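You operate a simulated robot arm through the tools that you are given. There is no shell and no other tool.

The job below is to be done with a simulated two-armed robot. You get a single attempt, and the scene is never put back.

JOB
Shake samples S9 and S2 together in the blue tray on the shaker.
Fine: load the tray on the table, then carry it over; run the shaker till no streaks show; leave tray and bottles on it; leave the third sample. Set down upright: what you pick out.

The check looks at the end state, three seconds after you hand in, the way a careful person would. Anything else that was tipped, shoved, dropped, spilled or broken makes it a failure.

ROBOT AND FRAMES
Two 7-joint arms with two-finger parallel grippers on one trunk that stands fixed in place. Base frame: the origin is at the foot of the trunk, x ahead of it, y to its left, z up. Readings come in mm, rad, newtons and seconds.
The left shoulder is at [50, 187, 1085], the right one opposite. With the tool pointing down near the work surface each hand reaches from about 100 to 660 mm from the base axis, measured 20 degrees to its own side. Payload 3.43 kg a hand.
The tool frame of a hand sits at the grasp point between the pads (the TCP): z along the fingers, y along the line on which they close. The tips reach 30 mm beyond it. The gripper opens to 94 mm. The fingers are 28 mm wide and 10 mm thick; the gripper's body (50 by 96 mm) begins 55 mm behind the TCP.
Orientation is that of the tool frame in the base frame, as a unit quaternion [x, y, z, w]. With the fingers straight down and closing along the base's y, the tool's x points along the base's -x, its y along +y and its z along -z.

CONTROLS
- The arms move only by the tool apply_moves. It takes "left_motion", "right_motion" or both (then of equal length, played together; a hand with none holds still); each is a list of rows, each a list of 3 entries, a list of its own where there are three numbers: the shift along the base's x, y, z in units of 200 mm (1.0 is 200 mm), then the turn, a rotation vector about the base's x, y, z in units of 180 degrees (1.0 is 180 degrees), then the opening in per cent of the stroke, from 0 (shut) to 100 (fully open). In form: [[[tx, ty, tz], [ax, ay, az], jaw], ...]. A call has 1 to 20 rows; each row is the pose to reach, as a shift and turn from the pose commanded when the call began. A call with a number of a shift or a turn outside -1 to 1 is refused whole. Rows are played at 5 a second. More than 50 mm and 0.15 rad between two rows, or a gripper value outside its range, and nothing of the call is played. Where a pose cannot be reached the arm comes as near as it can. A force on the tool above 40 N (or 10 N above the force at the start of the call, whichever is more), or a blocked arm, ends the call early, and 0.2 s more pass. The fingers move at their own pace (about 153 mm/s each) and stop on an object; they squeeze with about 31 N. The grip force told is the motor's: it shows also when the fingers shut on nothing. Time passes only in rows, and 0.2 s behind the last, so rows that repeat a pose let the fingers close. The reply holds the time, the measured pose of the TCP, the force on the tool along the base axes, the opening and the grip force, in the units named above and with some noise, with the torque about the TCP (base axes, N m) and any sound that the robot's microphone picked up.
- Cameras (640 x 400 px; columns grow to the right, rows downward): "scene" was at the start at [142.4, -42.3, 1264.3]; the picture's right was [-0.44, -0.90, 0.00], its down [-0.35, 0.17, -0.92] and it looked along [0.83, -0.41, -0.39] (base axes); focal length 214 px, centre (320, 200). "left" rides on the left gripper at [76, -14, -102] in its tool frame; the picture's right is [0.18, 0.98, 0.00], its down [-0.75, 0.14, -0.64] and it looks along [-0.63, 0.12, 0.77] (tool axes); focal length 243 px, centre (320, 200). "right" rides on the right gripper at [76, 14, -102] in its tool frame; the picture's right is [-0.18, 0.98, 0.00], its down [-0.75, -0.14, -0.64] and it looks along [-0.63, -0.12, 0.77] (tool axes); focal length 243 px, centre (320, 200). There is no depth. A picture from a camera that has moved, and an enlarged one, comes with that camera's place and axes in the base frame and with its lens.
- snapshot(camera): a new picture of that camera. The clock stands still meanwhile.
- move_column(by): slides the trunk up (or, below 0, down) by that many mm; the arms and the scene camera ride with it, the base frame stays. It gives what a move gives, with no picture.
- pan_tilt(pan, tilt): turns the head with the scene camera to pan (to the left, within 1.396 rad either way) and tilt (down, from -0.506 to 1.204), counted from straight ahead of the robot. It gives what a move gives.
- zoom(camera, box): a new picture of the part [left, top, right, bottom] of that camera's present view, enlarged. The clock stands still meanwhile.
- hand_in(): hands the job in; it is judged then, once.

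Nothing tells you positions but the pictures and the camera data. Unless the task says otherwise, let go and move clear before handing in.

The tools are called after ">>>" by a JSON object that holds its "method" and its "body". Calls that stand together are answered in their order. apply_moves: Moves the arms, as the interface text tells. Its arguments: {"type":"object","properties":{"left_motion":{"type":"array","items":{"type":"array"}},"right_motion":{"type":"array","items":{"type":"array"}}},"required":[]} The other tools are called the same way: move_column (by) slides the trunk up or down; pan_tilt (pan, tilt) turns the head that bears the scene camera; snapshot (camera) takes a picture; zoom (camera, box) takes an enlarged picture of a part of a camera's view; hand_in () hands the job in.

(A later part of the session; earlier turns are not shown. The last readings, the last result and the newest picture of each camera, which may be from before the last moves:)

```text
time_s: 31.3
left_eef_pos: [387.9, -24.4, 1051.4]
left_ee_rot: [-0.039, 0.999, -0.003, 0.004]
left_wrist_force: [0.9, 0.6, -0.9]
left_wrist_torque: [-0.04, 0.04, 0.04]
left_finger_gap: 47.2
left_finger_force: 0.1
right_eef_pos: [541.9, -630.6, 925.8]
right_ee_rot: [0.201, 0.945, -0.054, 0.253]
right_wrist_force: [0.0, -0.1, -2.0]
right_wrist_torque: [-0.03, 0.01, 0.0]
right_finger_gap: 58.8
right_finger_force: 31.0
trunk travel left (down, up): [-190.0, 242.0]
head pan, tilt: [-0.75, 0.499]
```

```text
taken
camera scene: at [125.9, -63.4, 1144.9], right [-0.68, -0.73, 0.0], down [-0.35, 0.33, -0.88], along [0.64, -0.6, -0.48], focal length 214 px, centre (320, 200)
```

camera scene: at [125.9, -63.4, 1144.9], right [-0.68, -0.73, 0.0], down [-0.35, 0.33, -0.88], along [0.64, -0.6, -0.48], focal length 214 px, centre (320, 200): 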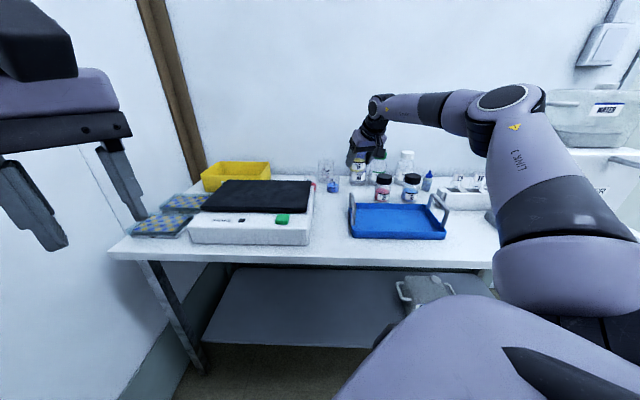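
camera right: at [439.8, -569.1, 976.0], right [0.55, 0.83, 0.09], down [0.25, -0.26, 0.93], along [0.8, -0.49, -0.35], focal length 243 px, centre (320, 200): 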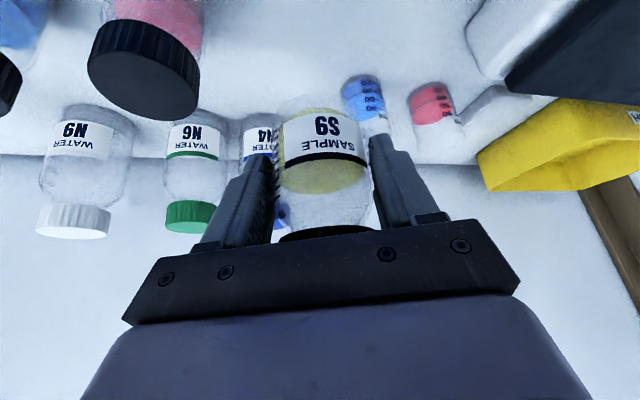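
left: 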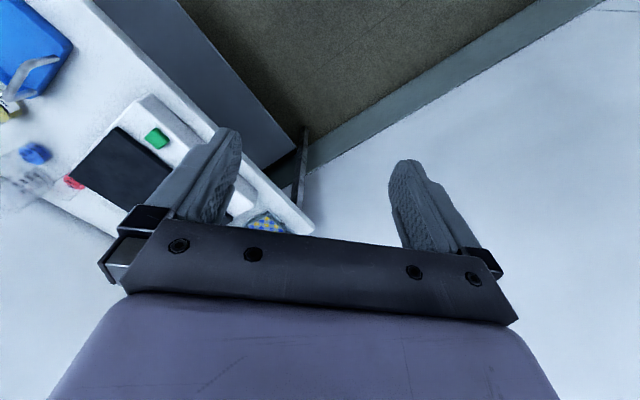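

S9 lifts cleanly (about 2 N). I'll carry it over the tray's right-rear area and lower part way.

>>> {"method": "apply_moves", "body": {"right_motion": [[[-0.2, -0.034, 0], [0, 0, 0], 30], [[-0.4, -0.068, 0], [0, 0, 0], 30], [[-0.6, -0.1, 0], [0, 0, 0], 30], [[-0.8, -0.135, 0], [0, 0, 0], 30], [[-0.946, -0.16, 0], [0, 0, 0], 30], [[-0.946, -0.16, -0.15], [0, 0, 0], 30], [[-0.946, -0.16, -0.3], [0, 0, 0], 30], [[-0.946, -0.16, -0.4], [0, 0, 0], 30], [[-0.946, -0.16, -0.4], [0, 0, 0], 30]]}}

>>> {"method": "snapshot", "body": {"camera": "right"}}

>>> {"method": "zoom", "body": {"camera": "scene", "box": [320, 140, 480, 250]}}

```text
time_s: 33.3
left_eef_pos: [387.7, -24.6, 1051.0]
left_ee_rot: [-0.039, 0.999, -0.004, 0.003]
left_wrist_force: [0.0, 0.7, -0.5]
left_wrist_torque: [0.02, -0.04, -0.01]
left_finger_gap: 46.9
left_finger_force: 0.2
right_eef_pos: [351.8, -661.6, 848.0]
right_ee_rot: [0.201, 0.945, -0.055, 0.253]
right_wrist_force: [0.0, -0.3, -1.1]
right_wrist_torque: [0.04, 0.01, 0.0]
right_finger_gap: 59.0
right_finger_force: 31.1
trunk travel left (down, up): [-190.0, 242.0]
head pan, tilt: [-0.75, 0.499]
```

```text
taken
camera right: at [249.6, -600.4, 897.4], right [0.55, 0.83, 0.09], down [0.25, -0.26, 0.93], along [0.8, -0.49, -0.35], focal length 243 px, centre (320, 200)
```

right: 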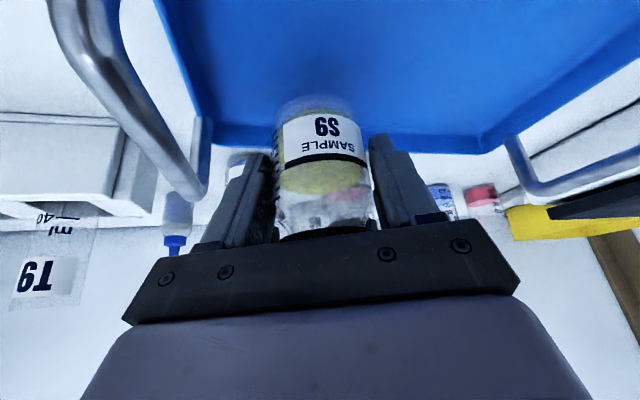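

```text
3.64 times, centred on (400, 195) of scene
camera zoom: at [125.9, -63.4, 1144.9], right [-0.68, -0.73, 0.0], down [-0.35, 0.33, -0.88], along [0.64, -0.6, -0.48], focal length 780 px, centre (29, 218)
```

zoom: 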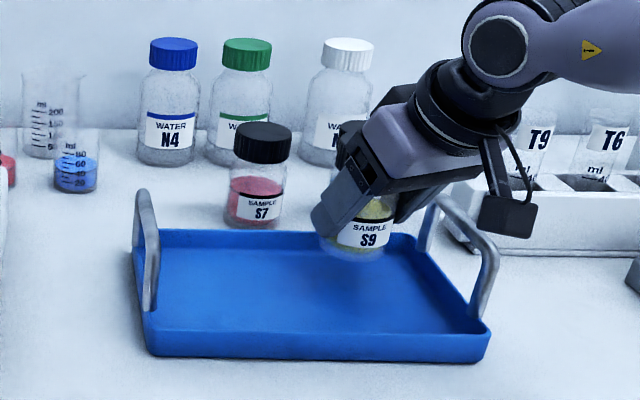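

S9 hangs above the tray floor, upright. I'll shift 12 mm left for more handle clearance and lower to just above contact.

>>> {"method": "apply_moves", "body": {"right_motion": [[[0.043, 0.043, 0], [0, 0, 0], 30], [[0.043, 0.043, -0.07], [0, 0, 0], 30], [[0.043, 0.043, -0.12], [0, 0, 0], 30], [[0.043, 0.043, -0.145], [0, 0, 0], 30], [[0.043, 0.043, -0.145], [0, 0, 0], 30]]}}

>>> {"method": "apply_moves", "body": {"right_motion": [[[0, 0, -0.008], [0, 0, 0], 30], [[0, 0, -0.015], [0, 0, 0], 30], [[0, 0, -0.015], [0, 0, 0], 30]]}}

>>> {"method": "snapshot", "body": {"camera": "right"}}

>>> {"method": "zoom", "body": {"camera": "scene", "box": [340, 160, 460, 245]}}

```text
time_s: 34.5
left_eef_pos: [388.2, -24.2, 1050.6]
left_ee_rot: [-0.039, 0.999, -0.003, 0.003]
left_wrist_force: [-0.3, 0.1, 1.2]
left_wrist_torque: [-0.03, -0.03, 0.03]
left_finger_gap: 47.0
left_finger_force: 0.1
right_eef_pos: [361.3, -652.8, 817.9]
right_ee_rot: [0.201, 0.945, -0.053, 0.252]
right_wrist_force: [-0.4, 0.0, -2.2]
right_wrist_torque: [0.03, 0.02, 0.0]
right_finger_gap: 58.9
right_finger_force: 30.5
trunk travel left (down, up): [-190.0, 242.0]
head pan, tilt: [-0.75, 0.499]
```

```text
time_s: 35.3
left_eef_pos: [389.1, -26.1, 1051.2]
left_ee_rot: [-0.039, 0.999, -0.003, 0.005]
left_wrist_force: [-0.5, 0.4, 1.5]
left_wrist_torque: [-0.01, 0.01, -0.02]
left_finger_gap: 47.0
left_finger_force: 0.2
right_eef_pos: [360.0, -653.6, 815.8]
right_ee_rot: [0.201, 0.945, -0.054, 0.253]
right_wrist_force: [-0.1, -0.7, -0.8]
right_wrist_torque: [0.03, -0.02, -0.02]
right_finger_gap: 59.1
right_finger_force: 30.8
trunk travel left (down, up): [-190.0, 242.0]
head pan, tilt: [-0.75, 0.499]
```

```text
taken
camera right: at [259.2, -592.1, 865.3], right [0.55, 0.83, 0.09], down [0.25, -0.26, 0.93], along [0.8, -0.49, -0.35], focal length 243 px, centre (320, 200)
```

right: 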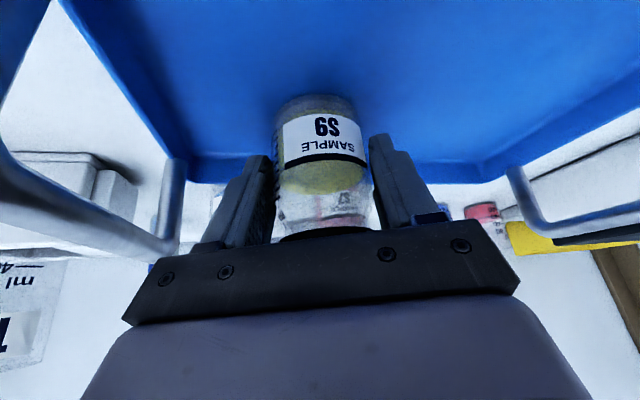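

```text
4.71 times, centred on (400, 202) of scene
camera zoom: at [125.9, -63.3, 1144.9], right [-0.68, -0.73, 0.0], down [-0.35, 0.33, -0.88], along [0.64, -0.6, -0.48], focal length 1009 px, centre (-56, 188)
```

zoom: 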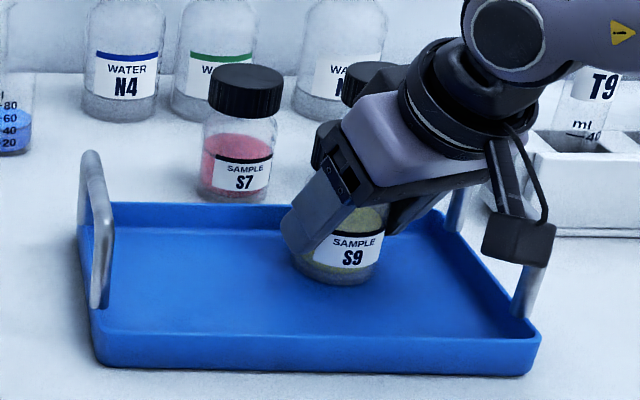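

No contact yet or just touching. I'll keep lowering in 1 mm steps.

>>> {"method": "apply_moves", "body": {"right_motion": [[[0, 0, -0.005], [0, 0, 0], 30], [[0, 0, -0.01], [0, 0, 0], 30], [[0, 0, -0.01], [0, 0, 0], 30]]}}

>>> {"method": "apply_moves", "body": {"right_motion": [[[0, 0, -0.005], [0, 0, 0], 30], [[0, 0, -0.01], [0, 0, 0], 30], [[0, 0, -0.01], [0, 0, 0], 30]]}}

```text
time_s: 36.1
left_eef_pos: [388.0, -23.5, 1051.6]
left_ee_rot: [-0.04, 0.999, -0.004, 0.003]
left_wrist_force: [0.2, -0.2, -1.2]
left_wrist_torque: [0.04, 0.0, -0.01]
left_finger_gap: 46.6
left_finger_force: 0.0
right_eef_pos: [361.0, -653.5, 816.2]
right_ee_rot: [0.201, 0.944, -0.056, 0.255]
right_wrist_force: [0.3, -1.4, 10.5]
right_wrist_torque: [0.14, -0.01, -0.03]
right_finger_gap: 59.0
right_finger_force: 30.9
trunk travel left (down, up): [-190.0, 242.0]
head pan, tilt: [-0.75, 0.499]
```

```text
time_s: 36.9
left_eef_pos: [387.2, -22.2, 1051.2]
left_ee_rot: [-0.038, 0.999, -0.004, 0.003]
left_wrist_force: [0.8, 0.3, 0.9]
left_wrist_torque: [0.03, 0.03, 0.03]
left_finger_gap: 47.3
left_finger_force: 0.2
right_eef_pos: [359.9, -653.1, 816.5]
right_ee_rot: [0.202, 0.943, -0.056, 0.257]
right_wrist_force: [1.0, -6.6, 21.8]
right_wrist_torque: [0.04, 0.0, -0.02]
right_finger_gap: 59.2
right_finger_force: 31.0
trunk travel left (down, up): [-190.0, 242.0]
head pan, tilt: [-0.75, 0.499]
```

The bottle is seated on the tray floor at z≈816. I'll relieve the pressure and open gently.

>>> {"method": "apply_moves", "body": {"right_motion": [[[0, 0, 0.008], [0, 0, 0], 30], [[0, 0, 0.015], [0, 0, 0], 30], [[0, 0, 0.015], [0, 0, 0], 30]]}}

>>> {"method": "apply_moves", "body": {"right_motion": [[[0, 0, 0], [0, 0, 0], 66], [[0, 0, 0], [0, 0, 0], 72], [[0, 0, 0], [0, 0, 0], 78], [[0, 0, 0], [0, 0, 0], 80]]}}

>>> {"method": "snapshot", "body": {"camera": "right"}}

```text
time_s: 37.7
left_eef_pos: [386.3, -23.9, 1051.5]
left_ee_rot: [-0.04, 0.999, -0.004, 0.004]
left_wrist_force: [-0.1, -0.7, -0.6]
left_wrist_torque: [-0.02, 0.02, -0.01]
left_finger_gap: 46.9
left_finger_force: 0.0
right_eef_pos: [359.7, -651.8, 815.6]
right_ee_rot: [0.201, 0.945, -0.054, 0.254]
right_wrist_force: [0.5, -4.7, 16.7]
right_wrist_torque: [-0.12, -0.33, -0.11]
right_finger_gap: 58.8
right_finger_force: 31.3
trunk travel left (down, up): [-190.0, 242.0]
head pan, tilt: [-0.75, 0.499]
```

```text
time_s: 38.7
left_eef_pos: [387.8, -23.7, 1051.7]
left_ee_rot: [-0.039, 0.999, -0.003, 0.003]
left_wrist_force: [0.9, -0.3, 0.3]
left_wrist_torque: [-0.03, 0.0, 0.0]
left_finger_gap: 47.1
left_finger_force: 0.0
right_eef_pos: [359.9, -652.0, 813.7]
right_ee_rot: [0.201, 0.945, -0.054, 0.253]
right_wrist_force: [-0.2, 0.8, -0.3]
right_wrist_torque: [0.03, -0.03, 0.01]
right_finger_gap: 75.2
right_finger_force: 0.0
trunk travel left (down, up): [-190.0, 242.0]
head pan, tilt: [-0.75, 0.499]
```

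```text
taken
camera right: at [258.9, -590.7, 863.3], right [0.55, 0.83, 0.09], down [0.25, -0.26, 0.93], along [0.8, -0.49, -0.35], focal length 243 px, centre (320, 200)
```

right: 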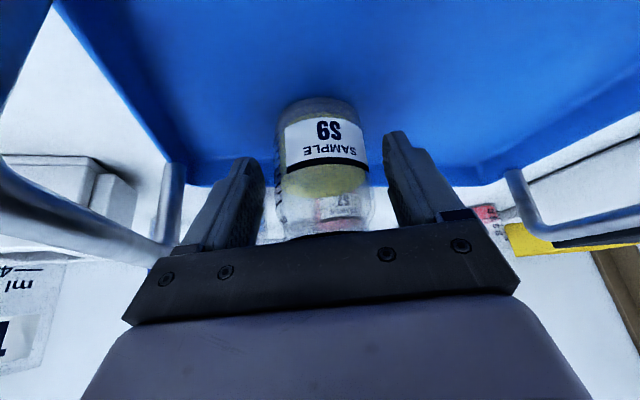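

S9 stands upright in the tray and is free. I'll lift straight up, clear of it, and straighten the tool.

>>> {"method": "apply_moves", "body": {"right_motion": [[[0, 0, 0.1], [0, 0, 0], 80], [[0, 0, 0.25], [0, 0, 0], 80], [[0, 0, 0.45], [0, 0, 0], 80], [[0, 0, 0.65], [0, 0, 0], 80], [[-0.03, 0.05, 0.8], [0.0136, 0.0305, 0], 80], [[-0.06, 0.1, 0.9], [0.0271, 0.0609, 0], 80], [[-0.09, 0.15, 0.95], [0.0407, 0.0914, 0], 80], [[-0.12, 0.2, 1.0], [0.0542, 0.1218, 0], 80], [[-0.15, 0.25, 1.0], [0.0678, 0.1523, 0], 80], [[-0.15, 0.25, 1.0], [0.0678, 0.1523, 0], 80]]}}

>>> {"method": "snapshot", "body": {"camera": "right"}}

>>> {"method": "zoom", "body": {"camera": "scene", "box": [320, 140, 480, 250]}}

```text
time_s: 40.9
left_eef_pos: [387.2, -24.5, 1051.7]
left_ee_rot: [-0.04, 0.999, -0.003, 0.003]
left_wrist_force: [0.7, -0.6, 0.5]
left_wrist_torque: [0.0, 0.01, -0.03]
left_finger_gap: 47.0
left_finger_force: 0.0
right_eef_pos: [330.4, -601.5, 1015.2]
right_ee_rot: [0.207, 0.978, -0.001, -0.001]
right_wrist_force: [0.2, 0.0, -0.6]
right_wrist_torque: [-0.02, -0.01, 0.0]
right_finger_gap: 75.5
right_finger_force: 0.0
trunk travel left (down, up): [-190.0, 242.0]
head pan, tilt: [-0.75, 0.499]
```

```text
taken
camera right: at [266.7, -556.8, 1117.1], right [0.57, 0.82, 0.0], down [0.63, -0.44, 0.64], along [0.53, -0.36, -0.77], focal length 243 px, centre (320, 200)
```

right: 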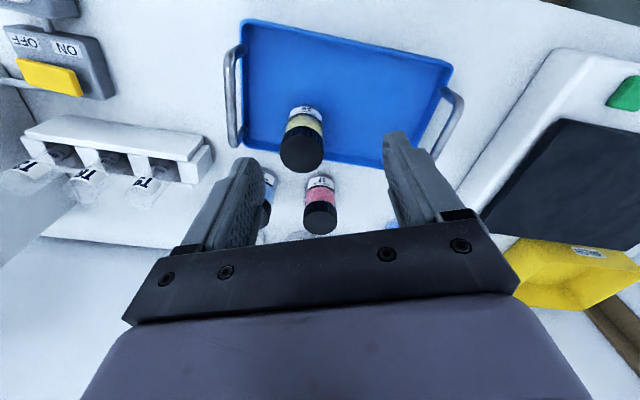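

```text
3.64 times, centred on (400, 195) of scene
camera zoom: at [125.9, -63.2, 1144.9], right [-0.68, -0.73, 0.0], down [-0.35, 0.33, -0.88], along [0.64, -0.6, -0.48], focal length 780 px, centre (29, 218)
```

zoom: 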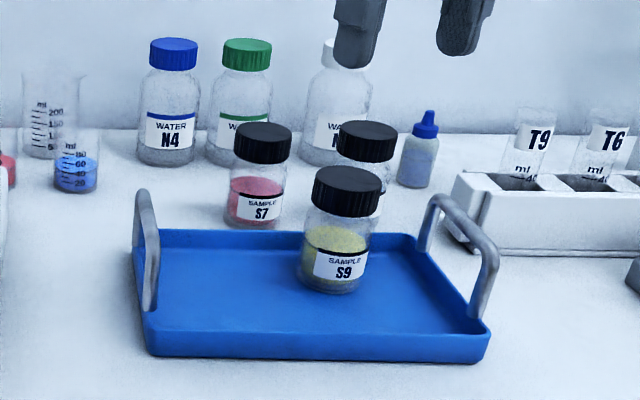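

S9 sits upright in the tray. To reach S2 I want the wrist camera on top (so I can tilt more without hitting S9), so I'll try turning the hand about its axis in free air.

>>> {"method": "apply_moves", "body": {"right_motion": [[[0, 0, 0], [0, 0, 0.045], 80], [[0, 0, 0], [0, 0, 0.09], 80], [[0, 0, 0], [0, 0, 0.135], 80], [[0, 0, 0], [0, 0, 0.18], 80], [[0, 0, 0], [0, 0, 0.225], 80], [[0, 0, 0], [0, 0, 0.27], 80], [[0, 0, 0], [0, 0, 0.315], 80], [[0, 0, 0], [0, 0, 0.36], 80], [[0, 0, 0], [0, 0, 0.405], 80], [[0, 0, 0], [0, 0, 0.45], 80], [[0, 0, 0], [0, 0, 0.495], 80], [[0, 0, 0], [0, 0, 0.54], 80], [[0, 0, 0], [0, 0, 0.585], 80], [[0, 0, 0], [0, 0, 0.63], 80], [[0, 0, 0], [0, 0, 0.675], 80], [[0, 0, 0], [0, 0, 0.72], 80], [[0, 0, 0], [0, 0, 0.765], 80], [[0, 0, 0], [0, 0, 0.81], 80], [[0, 0, 0], [0, 0, 0.855], 80], [[0, 0, 0], [0, 0, 0.9], 80]]}}

>>> {"method": "snapshot", "body": {"camera": "right"}}

>>> {"method": "snapshot", "body": {"camera": "scene"}}

```text
time_s: 44.1
left_eef_pos: [388.2, -24.4, 1051.1]
left_ee_rot: [-0.038, 0.999, -0.003, 0.003]
left_wrist_force: [0.1, 0.4, -0.4]
left_wrist_torque: [0.0, 0.06, 0.02]
left_finger_gap: 46.9
left_finger_force: 0.2
right_eef_pos: [148.0, -245.1, 998.8]
right_ee_rot: [0.732, -0.681, -0.005, -0.023]
right_wrist_force: [40.9, 4.3, 17.4]
right_wrist_torque: [-0.29, 0.58, 0.6]
right_finger_gap: 51.0
right_finger_force: 0.1
right hand out of reach, approached as far as the arm can: row 1, 2, 3, 4, 5, 6, 7, 8, 9, 10, 11, 12, 13, 14, 15
trunk travel left (down, up): [-190.0, 242.0]
head pan, tilt: [-0.75, 0.499]
stopped in row 15 (right hand): the force on the tool passed its limit at 103 N (the readings are from after the stop); the commanded pose is now the measured one
```

```text
taken
camera right: at [137.3, -324.5, 1096.8], right [-0.99, 0.11, -0.02], down [0.07, 0.73, 0.68], along [0.09, 0.67, -0.74], focal length 243 px, centre (320, 200)
```

right: 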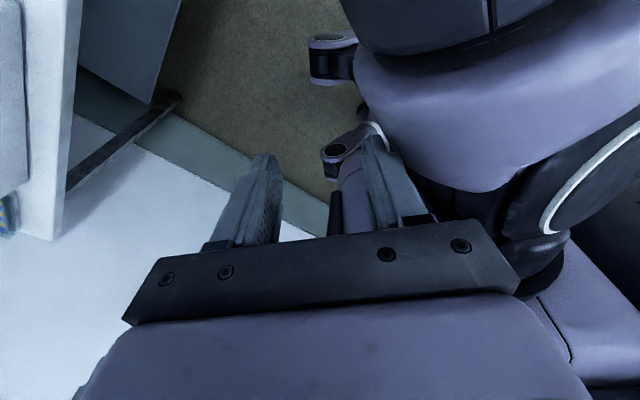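

```text
taken
camera scene: at [126.1, -63.3, 1144.9], right [-0.68, -0.73, 0.0], down [-0.35, 0.33, -0.88], along [0.64, -0.6, -0.48], focal length 214 px, centre (320, 200)
```

scene: 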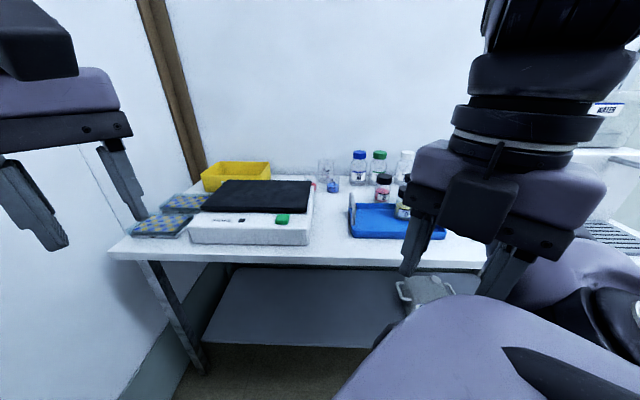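

The hand wandered toward my own body because that turn wasn't reachable, and it stopped on contact with the robot itself; the table objects look undisturbed. I'll gently back it out and undo the turn.

>>> {"method": "apply_moves", "body": {"right_motion": [[[0.04, -0.04, 0.0], [0, 0, -0.01], 60], [[0.1, -0.1, 0.0], [0, 0, -0.03], 60], [[0.18, -0.18, 0.0], [0, 0, -0.06], 60], [[0.26, -0.28, 0.0], [0, 0, -0.1], 60]]}}

>>> {"method": "snapshot", "body": {"camera": "scene"}}

```text
time_s: 45.1
left_eef_pos: [388.5, -24.5, 1051.6]
left_ee_rot: [-0.038, 0.999, -0.004, 0.005]
left_wrist_force: [-0.3, 0.9, -0.8]
left_wrist_torque: [0.03, 0.02, 0.0]
left_finger_gap: 47.2
left_finger_force: 0.0
right_eef_pos: [189.8, -274.9, 986.9]
right_ee_rot: [-0.616, 0.787, 0.003, 0.019]
right_wrist_force: [-1.1, 0.4, -0.3]
right_wrist_torque: [0.02, -0.01, -0.02]
right_finger_gap: 56.7
right_finger_force: 0.0
right hand out of reach, approached as far as the arm can: row 1, 2, 3, 4
trunk travel left (down, up): [-190.0, 242.0]
head pan, tilt: [-0.75, 0.499]
```

```text
taken
camera scene: at [125.9, -63.3, 1144.9], right [-0.68, -0.73, 0.0], down [-0.35, 0.33, -0.88], along [0.64, -0.6, -0.48], focal length 214 px, centre (320, 200)
```

scene: 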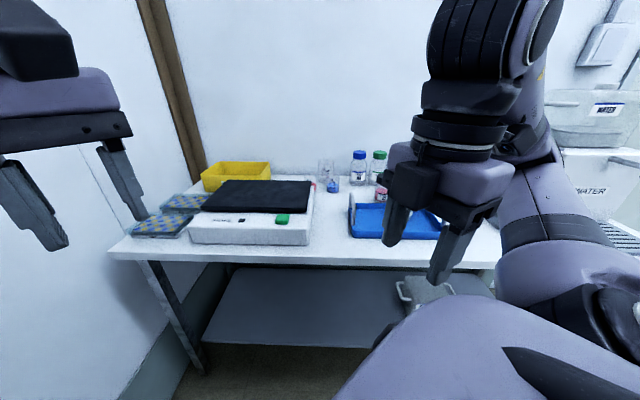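

It's free now. I'll continue outward and turn back to the yaw of about −42°.

>>> {"method": "apply_moves", "body": {"right_motion": [[[0.04, -0.07, 0.005], [0, 0, -0.044], 80], [[0.08, -0.14, 0.01], [0, 0, -0.088], 80], [[0.13, -0.21, 0.015], [0, 0, -0.132], 80], [[0.17, -0.29, 0.02], [0, 0, -0.176], 80], [[0.21, -0.36, 0.025], [0, 0, -0.22], 80], [[0.26, -0.43, 0.03], [0, 0, -0.264], 80], [[0.3, -0.5, 0.035], [0, 0, -0.308], 80], [[0.34, -0.58, 0.04], [0, 0, -0.352], 80], [[0.39, -0.65, 0.045], [0, 0, -0.396], 80], [[0.43, -0.72, 0.05], [0, 0, -0.44], 80], [[0.47, -0.79, 0.055], [0, 0, -0.484], 80], [[0.52, -0.87, 0.06], [0, 0, -0.528], 80], [[0.56, -0.94, 0.065], [0, 0, -0.572], 80], [[0.6, -1.0, 0.07], [0, 0, -0.616], 80], [[0.65, -1.0, 0.08], [0, 0, -0.656], 80], [[0.65, -1.0, 0.08], [0, 0, -0.656], 80]]}}

>>> {"method": "snapshot", "body": {"camera": "scene"}}

>>> {"method": "snapshot", "body": {"camera": "right"}}

```text
time_s: 48.5
left_eef_pos: [386.5, -23.8, 1051.2]
left_ee_rot: [-0.038, 0.999, -0.004, 0.004]
left_wrist_force: [0.7, -0.8, -0.4]
left_wrist_torque: [0.0, 0.01, 0.02]
left_finger_gap: 47.1
left_finger_force: 0.1
right_eef_pos: [322.4, -472.4, 1000.1]
right_ee_rot: [0.357, 0.934, -0.016, 0.014]
right_wrist_force: [-0.8, -0.1, -0.6]
right_wrist_torque: [0.0, 0.0, 0.0]
right_finger_gap: 75.3
right_finger_force: 0.1
trunk travel left (down, up): [-190.0, 242.0]
head pan, tilt: [-0.75, 0.499]
```

```text
taken
camera scene: at [125.9, -63.2, 1144.9], right [-0.68, -0.73, 0.0], down [-0.35, 0.33, -0.88], along [0.64, -0.6, -0.48], focal length 214 px, centre (320, 200)
```

scene: 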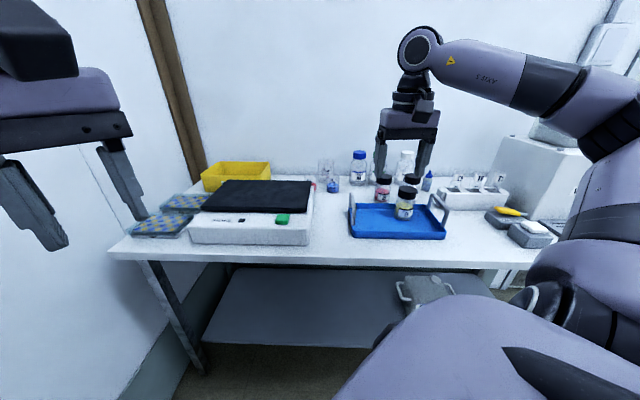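

```text
taken
camera right: at [274.1, -407.4, 1098.4], right [0.79, 0.61, -0.01], down [0.46, -0.58, 0.67], along [0.4, -0.54, -0.74], focal length 243 px, centre (320, 200)
```

right: 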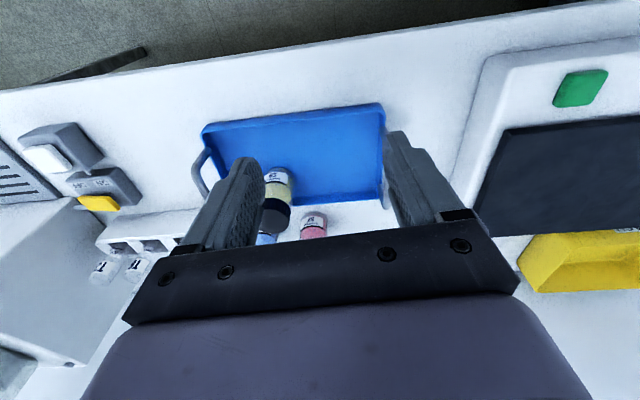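

Everything on the table is still in place. To reach S2 I'll need S9 a bit further left in the tray, so I'll go above S9 again (tilt 30°, yaw −42°).

>>> {"method": "apply_moves", "body": {"right_motion": [[[0.04, -0.177, -0.06], [-0.0197, -0.0238, 0], 80], [[0.08, -0.354, -0.12], [-0.0394, -0.0475, 0], 80], [[0.12, -0.531, -0.18], [-0.059, -0.0713, 0], 80], [[0.16, -0.708, -0.24], [-0.0787, -0.095, 0], 80], [[0.197, -0.886, -0.3], [-0.0984, -0.1188, 0.0008], 80], [[0.197, -0.886, -0.3], [-0.0984, -0.1188, 0.0008], 80]]}}

>>> {"method": "snapshot", "body": {"camera": "right"}}

```text
time_s: 49.9
left_eef_pos: [387.3, -24.7, 1051.3]
left_ee_rot: [-0.038, 0.999, -0.004, 0.004]
left_wrist_force: [0.5, -0.6, 0.3]
left_wrist_torque: [0.01, 0.02, 0.0]
left_finger_gap: 47.3
left_finger_force: 0.1
right_eef_pos: [361.2, -652.6, 945.4]
right_ee_rot: [0.346, 0.902, -0.093, 0.241]
right_wrist_force: [0.0, -1.0, -0.6]
right_wrist_torque: [0.0, -0.01, -0.02]
right_finger_gap: 75.4
right_finger_force: 0.1
trunk travel left (down, up): [-190.0, 242.0]
head pan, tilt: [-0.75, 0.499]
```

```text
taken
camera right: at [284.4, -563.6, 994.4], right [0.78, 0.62, 0.09], down [0.15, -0.33, 0.93], along [0.61, -0.71, -0.35], focal length 243 px, centre (320, 200)
```

right: 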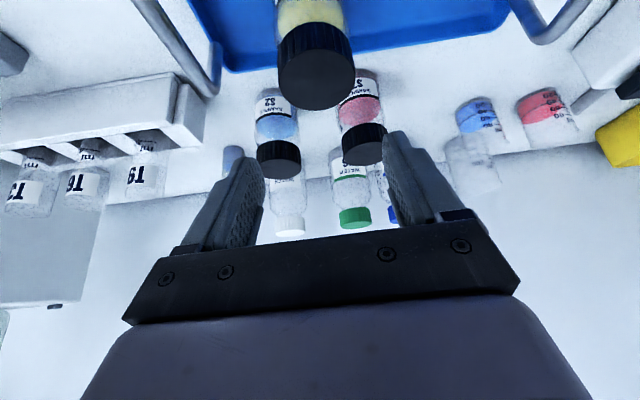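

S9's cap is nearly centred; I'll correct ~5 mm laterally, descend and grip it again.

>>> {"method": "apply_moves", "body": {"right_motion": [[[0, 0.034, 0], [0, 0, 0], 80], [[0, 0.034, -0.17], [0, 0, 0], 80], [[0, 0.034, -0.34], [0, 0, 0], 80], [[0, 0.034, -0.48], [0, 0, 0], 80], [[0, 0.034, -0.58], [0, 0, 0], 80], [[0, 0.034, -0.645], [0, 0, 0], 80], [[0, 0.034, -0.645], [0, 0, 0], 80]]}}

>>> {"method": "snapshot", "body": {"camera": "right"}}

```text
time_s: 51.5
left_eef_pos: [387.7, -26.0, 1051.3]
left_ee_rot: [-0.038, 0.999, -0.003, 0.004]
left_wrist_force: [0.9, -0.4, 0.0]
left_wrist_torque: [-0.02, -0.02, 0.0]
left_finger_gap: 46.9
left_finger_force: 0.1
right_eef_pos: [361.9, -642.9, 812.6]
right_ee_rot: [0.345, 0.903, -0.092, 0.24]
right_wrist_force: [0.0, -0.8, -0.6]
right_wrist_torque: [-0.01, 0.01, -0.02]
right_finger_gap: 75.3
right_finger_force: 0.0
trunk travel left (down, up): [-190.0, 242.0]
head pan, tilt: [-0.75, 0.499]
```

```text
taken
camera right: at [283.3, -554.4, 861.9], right [0.78, 0.62, 0.09], down [0.15, -0.33, 0.93], along [0.61, -0.71, -0.35], focal length 243 px, centre (320, 200)
```

right: 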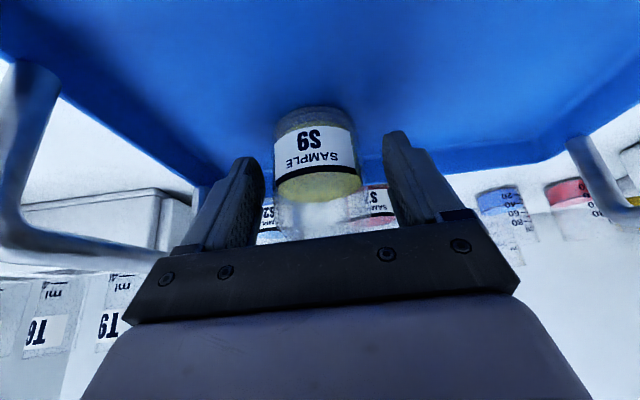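

Pose is good. I'll grip S9, lift 20 mm, move 52 mm left along the tray, and lower to 1 mm above the same height.

>>> {"method": "apply_moves", "body": {"right_motion": [[[0, 0, 0], [0, 0, 0], 55], [[0, 0, 0], [0, 0, 0], 30], [[0, 0, 0], [0, 0, 0], 30], [[0, 0, 0], [0, 0, 0], 30], [[0, 0, 0.05], [0, 0, 0], 30], [[0, 0, 0.1], [0, 0, 0], 30], [[0.06, 0.06, 0.1], [0, 0, 0], 30], [[0.12, 0.12, 0.1], [0, 0, 0], 30], [[0.184, 0.184, 0.1], [0, 0, 0], 30], [[0.184, 0.184, 0.1], [0, 0, 0], 30]]}}

>>> {"method": "zoom", "body": {"camera": "scene", "box": [340, 160, 460, 245]}}

>>> {"method": "snapshot", "body": {"camera": "right"}}

```text
time_s: 53.7
left_eef_pos: [387.4, -24.1, 1050.6]
left_ee_rot: [-0.038, 0.999, -0.004, 0.004]
left_wrist_force: [0.2, 0.4, -0.3]
left_wrist_torque: [-0.01, 0.01, -0.01]
left_finger_gap: 47.0
left_finger_force: 0.1
right_eef_pos: [398.5, -609.1, 831.2]
right_ee_rot: [0.346, 0.902, -0.094, 0.239]
right_wrist_force: [0.0, 0.3, -2.1]
right_wrist_torque: [0.02, -0.03, 0.0]
right_finger_gap: 56.9
right_finger_force: 30.6
trunk travel left (down, up): [-190.0, 242.0]
head pan, tilt: [-0.75, 0.499]
```

```text
4.71 times, centred on (400, 202) of scene
camera zoom: at [126.0, -63.4, 1144.9], right [-0.68, -0.73, 0.0], down [-0.35, 0.33, -0.88], along [0.64, -0.6, -0.48], focal length 1009 px, centre (-56, 188)
```

zoom: 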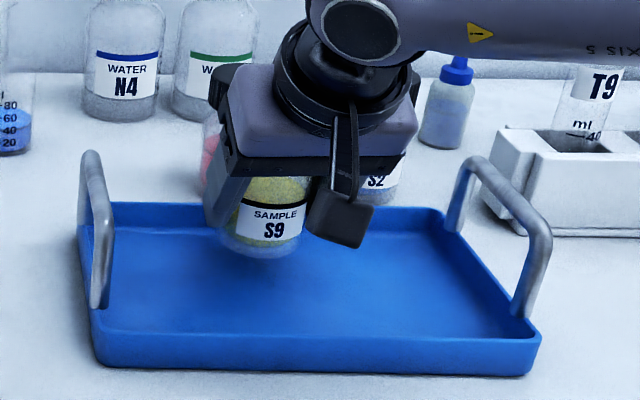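

```text
taken
camera right: at [320.2, -520.5, 881.1], right [0.78, 0.62, 0.09], down [0.16, -0.33, 0.93], along [0.61, -0.71, -0.35], focal length 243 px, centre (320, 200)
```

right: 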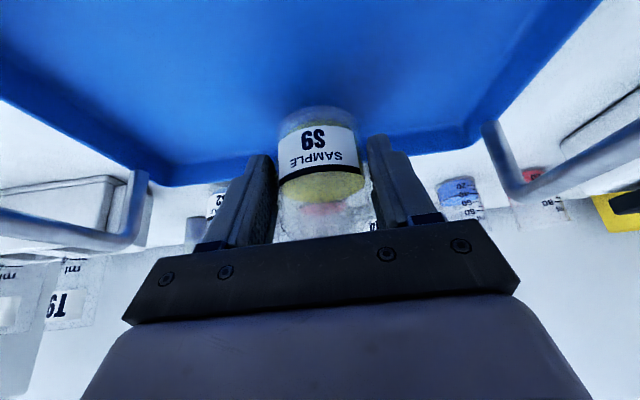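

S9 is upright and shifted left. Lowering and releasing.

>>> {"method": "apply_moves", "body": {"right_motion": [[[0, 0, -0.04], [0, 0, 0], 30], [[0, 0, -0.075], [0, 0, 0], 30], [[0, 0, -0.093], [0, 0, 0], 30], [[0, 0, -0.093], [0, 0, 0], 30]]}}

>>> {"method": "apply_moves", "body": {"right_motion": [[[0, 0, -0.005], [0, 0, 0], 30], [[0, 0, -0.005], [0, 0, 0], 62], [[0, 0, -0.005], [0, 0, 0], 68], [[0, 0, -0.005], [0, 0, 0], 74], [[0, 0, -0.005], [0, 0, 0], 80]]}}

>>> {"method": "snapshot", "body": {"camera": "right"}}

```text
time_s: 54.7
left_eef_pos: [387.6, -25.1, 1051.0]
left_ee_rot: [-0.038, 0.999, -0.004, 0.004]
left_wrist_force: [-0.6, 0.2, -0.2]
left_wrist_torque: [0.01, -0.01, 0.01]
left_finger_gap: 46.8
left_finger_force: 0.0
right_eef_pos: [396.3, -608.9, 814.8]
right_ee_rot: [0.345, 0.903, -0.092, 0.239]
right_wrist_force: [0.1, -0.2, -2.7]
right_wrist_torque: [0.01, 0.01, 0.02]
right_finger_gap: 56.9
right_finger_force: 31.1
trunk travel left (down, up): [-190.0, 242.0]
head pan, tilt: [-0.75, 0.499]
```

```text
time_s: 55.9
left_eef_pos: [386.5, -25.0, 1051.1]
left_ee_rot: [-0.039, 0.999, -0.004, 0.004]
left_wrist_force: [0.2, 0.5, -0.6]
left_wrist_torque: [0.01, 0.01, 0.01]
left_finger_gap: 47.0
left_finger_force: 0.0
right_eef_pos: [396.0, -609.0, 813.0]
right_ee_rot: [0.346, 0.902, -0.094, 0.239]
right_wrist_force: [0.3, -0.8, -0.7]
right_wrist_torque: [0.0, 0.0, -0.02]
right_finger_gap: 75.4
right_finger_force: 0.1
trunk travel left (down, up): [-190.0, 242.0]
head pan, tilt: [-0.75, 0.499]
```

```text
taken
camera right: at [319.0, -519.0, 863.1], right [0.78, 0.62, 0.09], down [0.15, -0.33, 0.93], along [0.61, -0.71, -0.35], focal length 243 px, centre (320, 200)
```

right: 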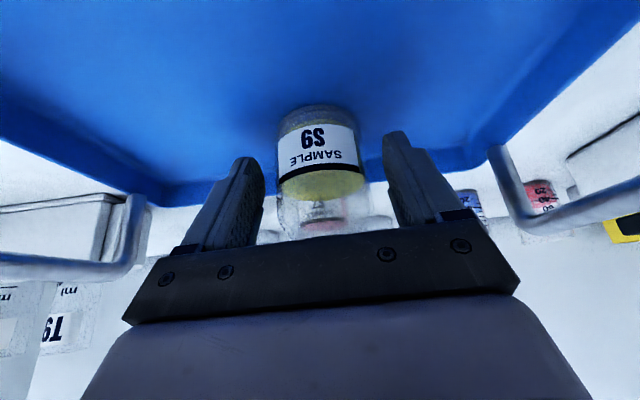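

S9 is free and upright at its new spot. I'll rise 125 mm, then move above S2 with the tilt increased to 45°.

>>> {"method": "apply_moves", "body": {"right_motion": [[[0, 0, 0.12], [0, 0, 0], 80], [[0, 0, 0.3], [0, 0, 0], 80], [[0, 0, 0.48], [0, 0, 0], 80], [[0, 0, 0.62], [0, 0, 0], 80], [[0.01, -0.19, 0.62], [-0.0139, -0.0155, 0], 80], [[0.02, -0.38, 0.62], [-0.0279, -0.031, 0], 80], [[0.03, -0.57, 0.62], [-0.0418, -0.0464, 0], 80], [[0.035, -0.77, 0.62], [-0.0557, -0.0619, 0], 80], [[0.035, -0.77, 0.62], [-0.0557, -0.0619, 0], 80]]}}

>>> {"method": "snapshot", "body": {"camera": "right"}}

>>> {"method": "zoom", "body": {"camera": "scene", "box": [320, 140, 480, 250]}}

```text
time_s: 57.9
left_eef_pos: [387.8, -24.6, 1051.0]
left_ee_rot: [-0.038, 0.999, -0.004, 0.004]
left_wrist_force: [0.1, -0.2, 0.6]
left_wrist_torque: [0.01, 0.01, -0.03]
left_finger_gap: 47.0
left_finger_force: 0.0
right_eef_pos: [405.9, -763.2, 938.8]
right_ee_rot: [0.331, 0.863, -0.137, 0.355]
right_wrist_force: [0.1, -0.2, 0.2]
right_wrist_torque: [0.01, 0.01, 0.01]
right_finger_gap: 75.2
right_finger_force: 0.0
trunk travel left (down, up): [-190.0, 242.0]
head pan, tilt: [-0.75, 0.499]
```

```text
taken
camera right: at [321.5, -666.0, 956.0], right [0.75, 0.64, 0.13], down [-0.03, -0.16, 0.99], along [0.66, -0.75, -0.1], focal length 243 px, centre (320, 200)
```

right: 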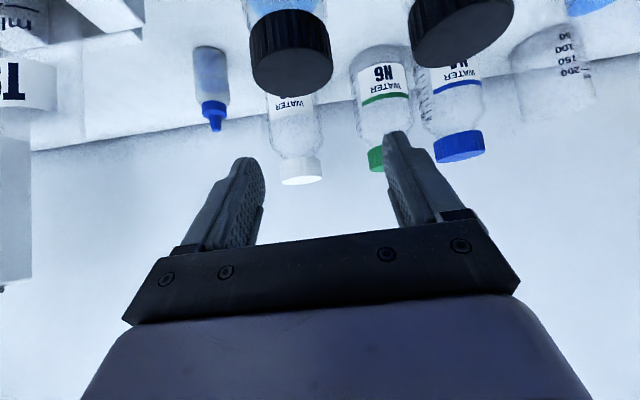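

```text
3.64 times, centred on (400, 195) of scene
camera zoom: at [125.8, -63.4, 1144.9], right [-0.68, -0.73, 0.0], down [-0.35, 0.33, -0.88], along [0.64, -0.6, -0.48], focal length 780 px, centre (29, 218)
```

zoom: 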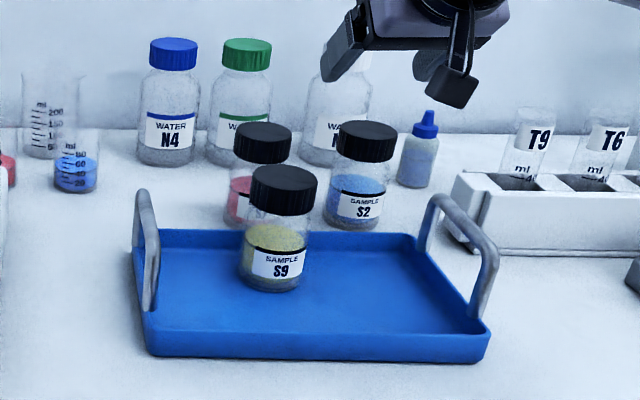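

S2 is nearly lined up. I'll yaw 11° so the wrist camera passes midway between the tray handle and S9, correct the lateral offset, and check again before descending.

>>> {"method": "apply_moves", "body": {"right_motion": [[[-0.007, -0.018, 0], [0, 0, -0.03], 84], [[-0.0135, -0.035, 0], [0, 0, -0.0611], 84], [[-0.0135, -0.035, -0.1], [0, 0, -0.0611], 84], [[-0.0135, -0.035, -0.2], [0, 0, -0.0611], 84], [[-0.0135, -0.035, -0.2], [0, 0, -0.0611], 84]]}}

>>> {"method": "snapshot", "body": {"camera": "right"}}

>>> {"method": "zoom", "body": {"camera": "scene", "box": [320, 140, 480, 250]}}

```text
time_s: 59.1
left_eef_pos: [386.3, -25.0, 1051.7]
left_ee_rot: [-0.039, 0.999, -0.003, 0.003]
left_wrist_force: [0.0, -0.2, -0.4]
left_wrist_torque: [-0.02, 0.01, -0.01]
left_finger_gap: 47.0
left_finger_force: 0.1
right_eef_pos: [401.8, -768.1, 896.6]
right_ee_rot: [0.412, 0.828, -0.17, 0.341]
right_wrist_force: [-0.2, 0.1, 0.8]
right_wrist_torque: [0.0, 0.02, 0.0]
right_finger_gap: 79.0
right_finger_force: 0.0
trunk travel left (down, up): [-190.0, 242.0]
head pan, tilt: [-0.75, 0.499]
```

```text
taken
camera right: at [337.9, -657.4, 915.1], right [0.86, 0.49, 0.13], down [-0.06, -0.15, 0.99], along [0.5, -0.86, -0.1], focal length 243 px, centre (320, 200)
```

right: 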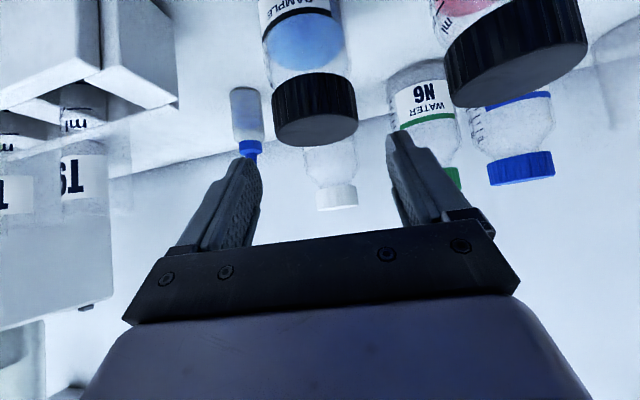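

```text
3.64 times, centred on (400, 195) of scene
camera zoom: at [125.9, -63.3, 1144.9], right [-0.68, -0.73, 0.0], down [-0.35, 0.33, -0.88], along [0.64, -0.6, -0.48], focal length 780 px, centre (29, 218)
```

zoom: 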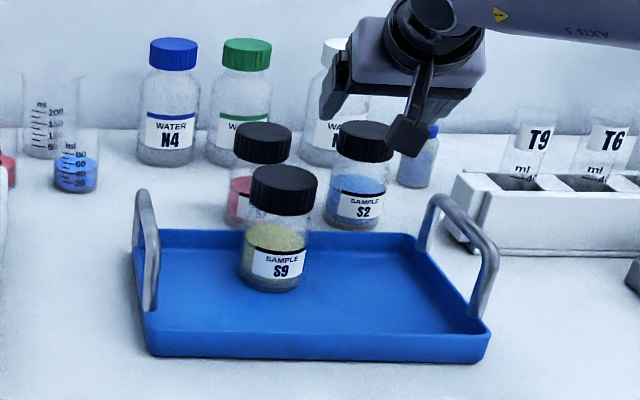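

S2 is centred between the fingers. Descending to z≈805 in steps.

>>> {"method": "apply_moves", "body": {"right_motion": [[[0, 0, -0.1], [0, 0, 0], 84], [[0, 0, -0.2], [0, 0, 0], 84], [[0, 0, -0.3], [0, 0, 0], 84], [[0, 0, -0.38], [0, 0, 0], 84], [[0, 0, -0.44], [0, 0, 0], 84], [[0, 0, -0.44], [0, 0, 0], 84]]}}

>>> {"method": "snapshot", "body": {"camera": "right"}}

>>> {"method": "zoom", "body": {"camera": "scene", "box": [320, 140, 480, 250]}}

```text
time_s: 60.5
left_eef_pos: [387.3, -24.6, 1051.3]
left_ee_rot: [-0.038, 0.999, -0.003, 0.004]
left_wrist_force: [0.2, -0.2, -0.9]
left_wrist_torque: [0.01, -0.01, 0.02]
left_finger_gap: 47.2
left_finger_force: 0.0
right_eef_pos: [401.4, -769.0, 809.8]
right_ee_rot: [0.412, 0.828, -0.169, 0.341]
right_wrist_force: [-0.3, -0.3, -1.2]
right_wrist_torque: [-0.01, 0.01, 0.03]
right_finger_gap: 79.1
right_finger_force: 0.1
trunk travel left (down, up): [-190.0, 242.0]
head pan, tilt: [-0.75, 0.499]
```

```text
taken
camera right: at [335.6, -658.2, 827.6], right [0.86, 0.49, 0.13], down [-0.06, -0.15, 0.99], along [0.5, -0.86, -0.1], focal length 243 px, centre (320, 200)
```

right: 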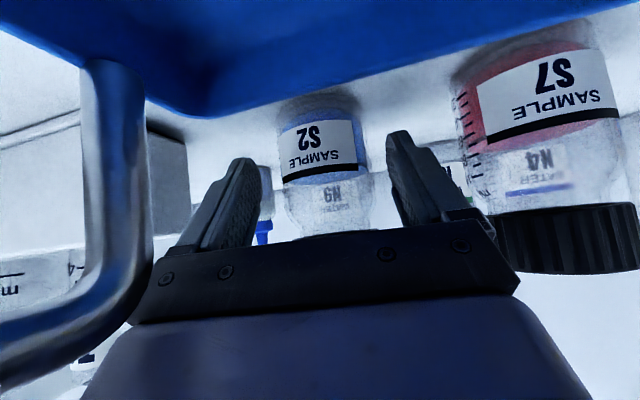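

```text
3.64 times, centred on (400, 195) of scene
camera zoom: at [125.9, -63.3, 1144.9], right [-0.68, -0.73, 0.0], down [-0.35, 0.33, -0.88], along [0.64, -0.6, -0.48], focal length 780 px, centre (29, 218)
```

zoom: 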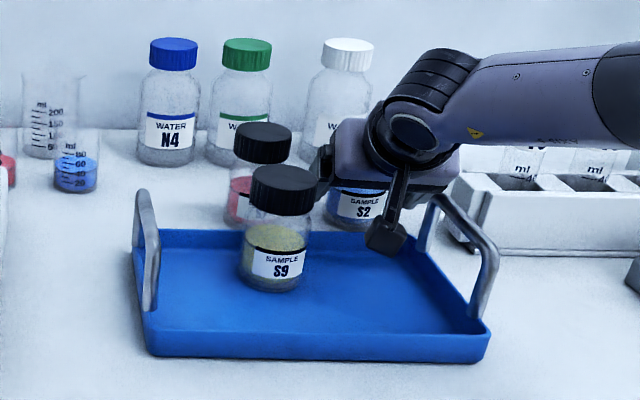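

The forearm and camera clear everything. I'll zoom to judge how deep S2 sits between the fingers.

>>> {"method": "zoom", "body": {"camera": "right", "box": [200, 80, 440, 250]}}

```text
2.35 times, centred on (320, 165) of right
camera zoom: at [335.6, -658.2, 827.6], right [0.86, 0.49, 0.13], down [-0.06, -0.15, 0.99], along [0.5, -0.86, -0.1], focal length 571 px, centre (320, 282)
```

zoom: 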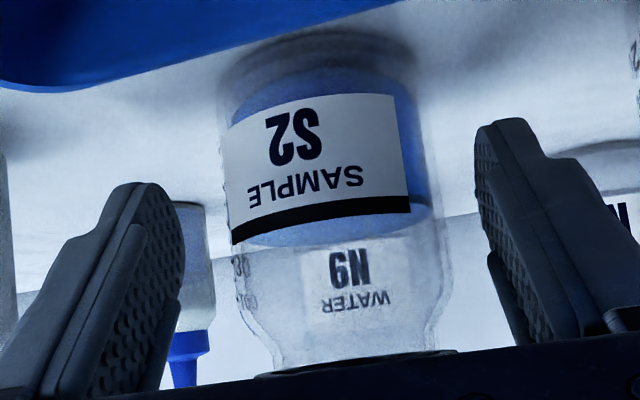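

S2 is about 19 mm ahead of the TCP and ~4 mm to the left. I'll move 7 mm forward, 3 mm left, and close on it.

>>> {"method": "apply_moves", "body": {"right_motion": [[[0.016, -0.01, -0.005], [0, 0, 0], 84], [[0.033, -0.019, -0.012], [0, 0, 0], 84], [[0.033, -0.019, -0.012], [0, 0, 0], 84]]}}

>>> {"method": "apply_moves", "body": {"right_motion": [[[0, 0, 0], [0, 0, 0], 65], [[0, 0, 0], [0, 0, 0], 45], [[0, 0, 0], [0, 0, 0], 30], [[0, 0, 0], [0, 0, 0], 30], [[0, 0, 0], [0, 0, 0], 30]]}}

>>> {"method": "snapshot", "body": {"camera": "right"}}

```text
time_s: 61.3
left_eef_pos: [387.6, -25.1, 1053.4]
left_ee_rot: [-0.038, 0.999, -0.003, 0.003]
left_wrist_force: [0.4, 0.2, 0.3]
left_wrist_torque: [0.0, 0.01, -0.02]
left_finger_gap: 47.0
left_finger_force: 0.0
right_eef_pos: [407.5, -772.7, 808.6]
right_ee_rot: [0.412, 0.828, -0.171, 0.34]
right_wrist_force: [0.0, 0.8, -0.1]
right_wrist_torque: [0.03, 0.01, 0.0]
right_finger_gap: 78.8
right_finger_force: 0.0
trunk travel left (down, up): [-190.0, 242.0]
head pan, tilt: [-0.75, 0.499]
```

```text
time_s: 62.5
left_eef_pos: [387.0, -23.6, 1051.1]
left_ee_rot: [-0.038, 0.999, -0.003, 0.003]
left_wrist_force: [-0.6, 0.2, 0.0]
left_wrist_torque: [0.02, 0.02, -0.01]
left_finger_gap: 47.1
left_finger_force: 0.0
right_eef_pos: [406.6, -770.2, 807.2]
right_ee_rot: [0.413, 0.827, -0.172, 0.341]
right_wrist_force: [0.8, 0.0, 0.1]
right_wrist_torque: [0.0, -0.02, -0.02]
right_finger_gap: 58.2
right_finger_force: 31.1
trunk travel left (down, up): [-190.0, 242.0]
head pan, tilt: [-0.75, 0.499]
```

```text
taken
camera right: at [343.0, -661.6, 825.3], right [0.86, 0.49, 0.13], down [-0.06, -0.15, 0.99], along [0.5, -0.86, -0.1], focal length 243 px, centre (320, 200)
```

right: 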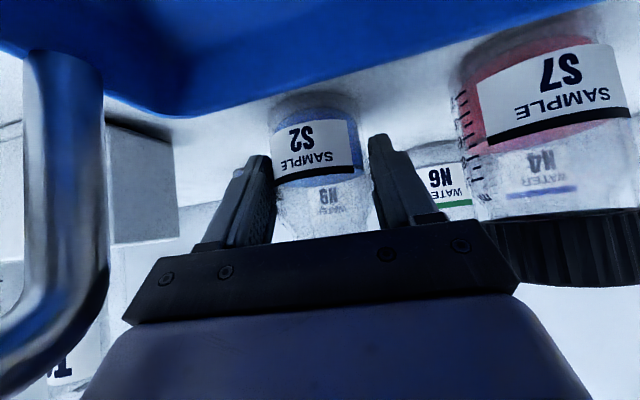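

S2 is gripped. Lifting 115 mm straight up, then carrying over the tray.

>>> {"method": "apply_moves", "body": {"right_motion": [[[0, 0, 0.05], [0, 0, 0], 30], [[0, 0, 0.15], [0, 0, 0], 30], [[0, 0, 0.3], [0, 0, 0], 30], [[0, 0, 0.45], [0, 0, 0], 30], [[0, 0, 0.58], [0, 0, 0], 30], [[0, 0, 0.58], [0, 0, 0], 30]]}}

>>> {"method": "apply_moves", "body": {"right_motion": [[[-0.09, 0.157, 0], [0, 0, 0], 30], [[-0.18, 0.315, 0], [0, 0, 0], 30], [[-0.27, 0.472, 0], [0, 0, 0], 30], [[-0.36, 0.63, 0], [0, 0, 0], 30], [[-0.457, 0.787, 0], [0, 0, 0], 30], [[-0.457, 0.787, -0.15], [0, 0, 0], 30], [[-0.457, 0.787, -0.3], [0, 0, 0], 30], [[-0.457, 0.787, -0.4], [0, 0, 0], 30], [[-0.457, 0.787, -0.4], [0, 0, 0], 30]]}}

>>> {"method": "snapshot", "body": {"camera": "right"}}

>>> {"method": "zoom", "body": {"camera": "scene", "box": [320, 140, 480, 250]}}

```text
time_s: 63.9
left_eef_pos: [386.6, -24.4, 1051.4]
left_ee_rot: [-0.039, 0.999, -0.003, 0.004]
left_wrist_force: [0.0, 0.4, 0.2]
left_wrist_torque: [-0.02, 0.0, 0.01]
left_finger_gap: 47.0
left_finger_force: 0.1
right_eef_pos: [408.3, -772.2, 923.1]
right_ee_rot: [0.412, 0.828, -0.17, 0.341]
right_wrist_force: [0.2, -0.6, -2.3]
right_wrist_torque: [0.03, 0.02, 0.0]
right_finger_gap: 57.8
right_finger_force: 30.7
trunk travel left (down, up): [-190.0, 242.0]
head pan, tilt: [-0.75, 0.499]
```

```text
time_s: 65.9
left_eef_pos: [386.8, -25.3, 1050.6]
left_ee_rot: [-0.04, 0.999, -0.003, 0.003]
left_wrist_force: [-0.3, -0.2, 0.2]
left_wrist_torque: [-0.02, -0.04, 0.01]
left_finger_gap: 47.0
left_finger_force: 0.0
right_eef_pos: [317.6, -613.8, 842.2]
right_ee_rot: [0.412, 0.828, -0.17, 0.341]
right_wrist_force: [1.3, -0.6, -1.3]
right_wrist_torque: [0.02, 0.01, -0.03]
right_finger_gap: 57.6
right_finger_force: 30.9
trunk travel left (down, up): [-190.0, 242.0]
head pan, tilt: [-0.75, 0.499]
```

```text
taken
camera right: at [251.8, -504.2, 860.4], right [0.86, 0.49, 0.13], down [-0.06, -0.15, 0.99], along [0.5, -0.86, -0.1], focal length 243 px, centre (320, 200)
```

right: 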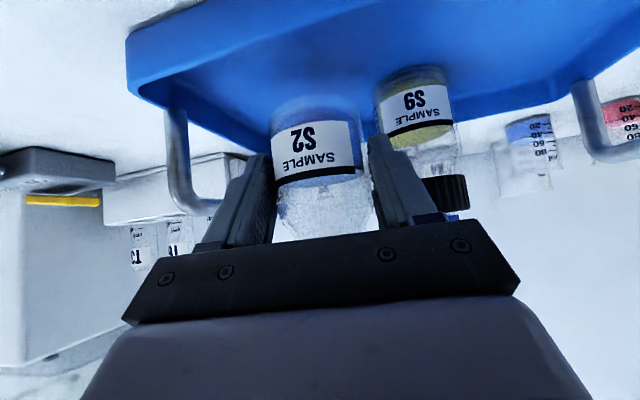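

```text
3.64 times, centred on (400, 195) of scene
camera zoom: at [126.0, -63.5, 1144.9], right [-0.68, -0.73, 0.0], down [-0.35, 0.33, -0.88], along [0.64, -0.6, -0.48], focal length 780 px, centre (29, 218)
```

zoom: 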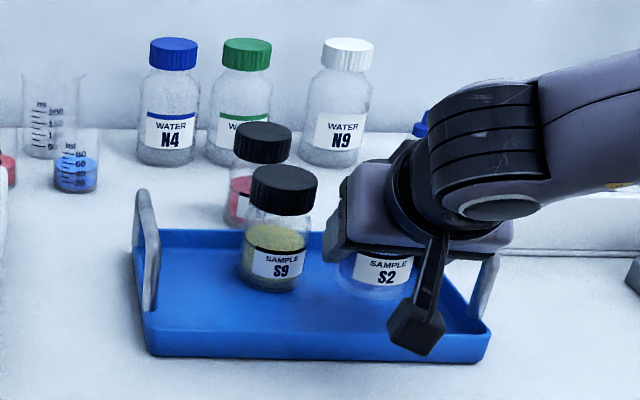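

S2 is upright above its spot, clear of S9 and the handle. Lowering to just above the floor.

>>> {"method": "apply_moves", "body": {"right_motion": [[[0, 0, -0.06], [0, 0, 0], 30], [[0, 0, -0.11], [0, 0, 0], 30], [[0, 0, -0.14], [0, 0, 0], 30], [[0, 0, -0.14], [0, 0, 0], 30]]}}

>>> {"method": "apply_moves", "body": {"right_motion": [[[0, 0, -0.005], [0, 0, 0], 30], [[0, 0, -0.01], [0, 0, 0], 30], [[0, 0, -0.01], [0, 0, 0], 30]]}}

>>> {"method": "zoom", "body": {"camera": "scene", "box": [340, 160, 460, 245]}}

```text
time_s: 66.9
left_eef_pos: [386.7, -25.2, 1051.2]
left_ee_rot: [-0.038, 0.999, -0.004, 0.004]
left_wrist_force: [0.1, -0.2, -0.3]
left_wrist_torque: [-0.01, 0.02, 0.0]
left_finger_gap: 46.9
left_finger_force: 0.1
right_eef_pos: [315.4, -616.2, 816.3]
right_ee_rot: [0.412, 0.827, -0.171, 0.342]
right_wrist_force: [-0.5, -0.2, -1.8]
right_wrist_torque: [0.03, 0.03, 0.0]
right_finger_gap: 57.5
right_finger_force: 30.6
trunk travel left (down, up): [-190.0, 242.0]
head pan, tilt: [-0.75, 0.499]
```

```text
time_s: 67.7
left_eef_pos: [387.4, -25.1, 1051.4]
left_ee_rot: [-0.038, 0.999, -0.004, 0.003]
left_wrist_force: [-0.7, -0.8, 0.3]
left_wrist_torque: [0.01, -0.02, -0.04]
left_finger_gap: 47.1
left_finger_force: 0.0
right_eef_pos: [316.6, -615.5, 813.3]
right_ee_rot: [0.413, 0.827, -0.171, 0.34]
right_wrist_force: [0.0, -0.2, -1.8]
right_wrist_torque: [0.0, 0.02, 0.0]
right_finger_gap: 57.7
right_finger_force: 31.5
trunk travel left (down, up): [-190.0, 242.0]
head pan, tilt: [-0.75, 0.499]
```

```text
4.71 times, centred on (400, 202) of scene
camera zoom: at [125.9, -63.4, 1144.9], right [-0.68, -0.73, 0.0], down [-0.35, 0.33, -0.88], along [0.64, -0.6, -0.48], focal length 1009 px, centre (-56, 188)
```

zoom: 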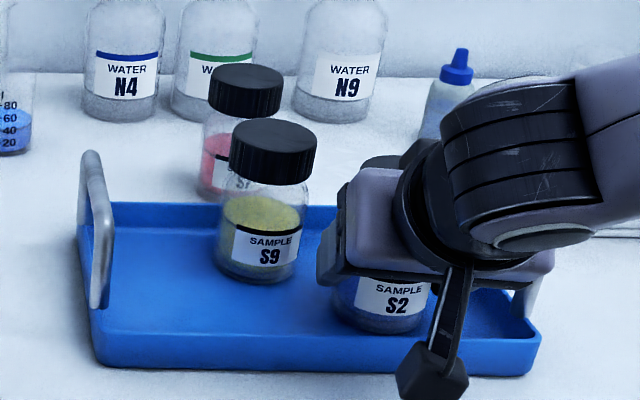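

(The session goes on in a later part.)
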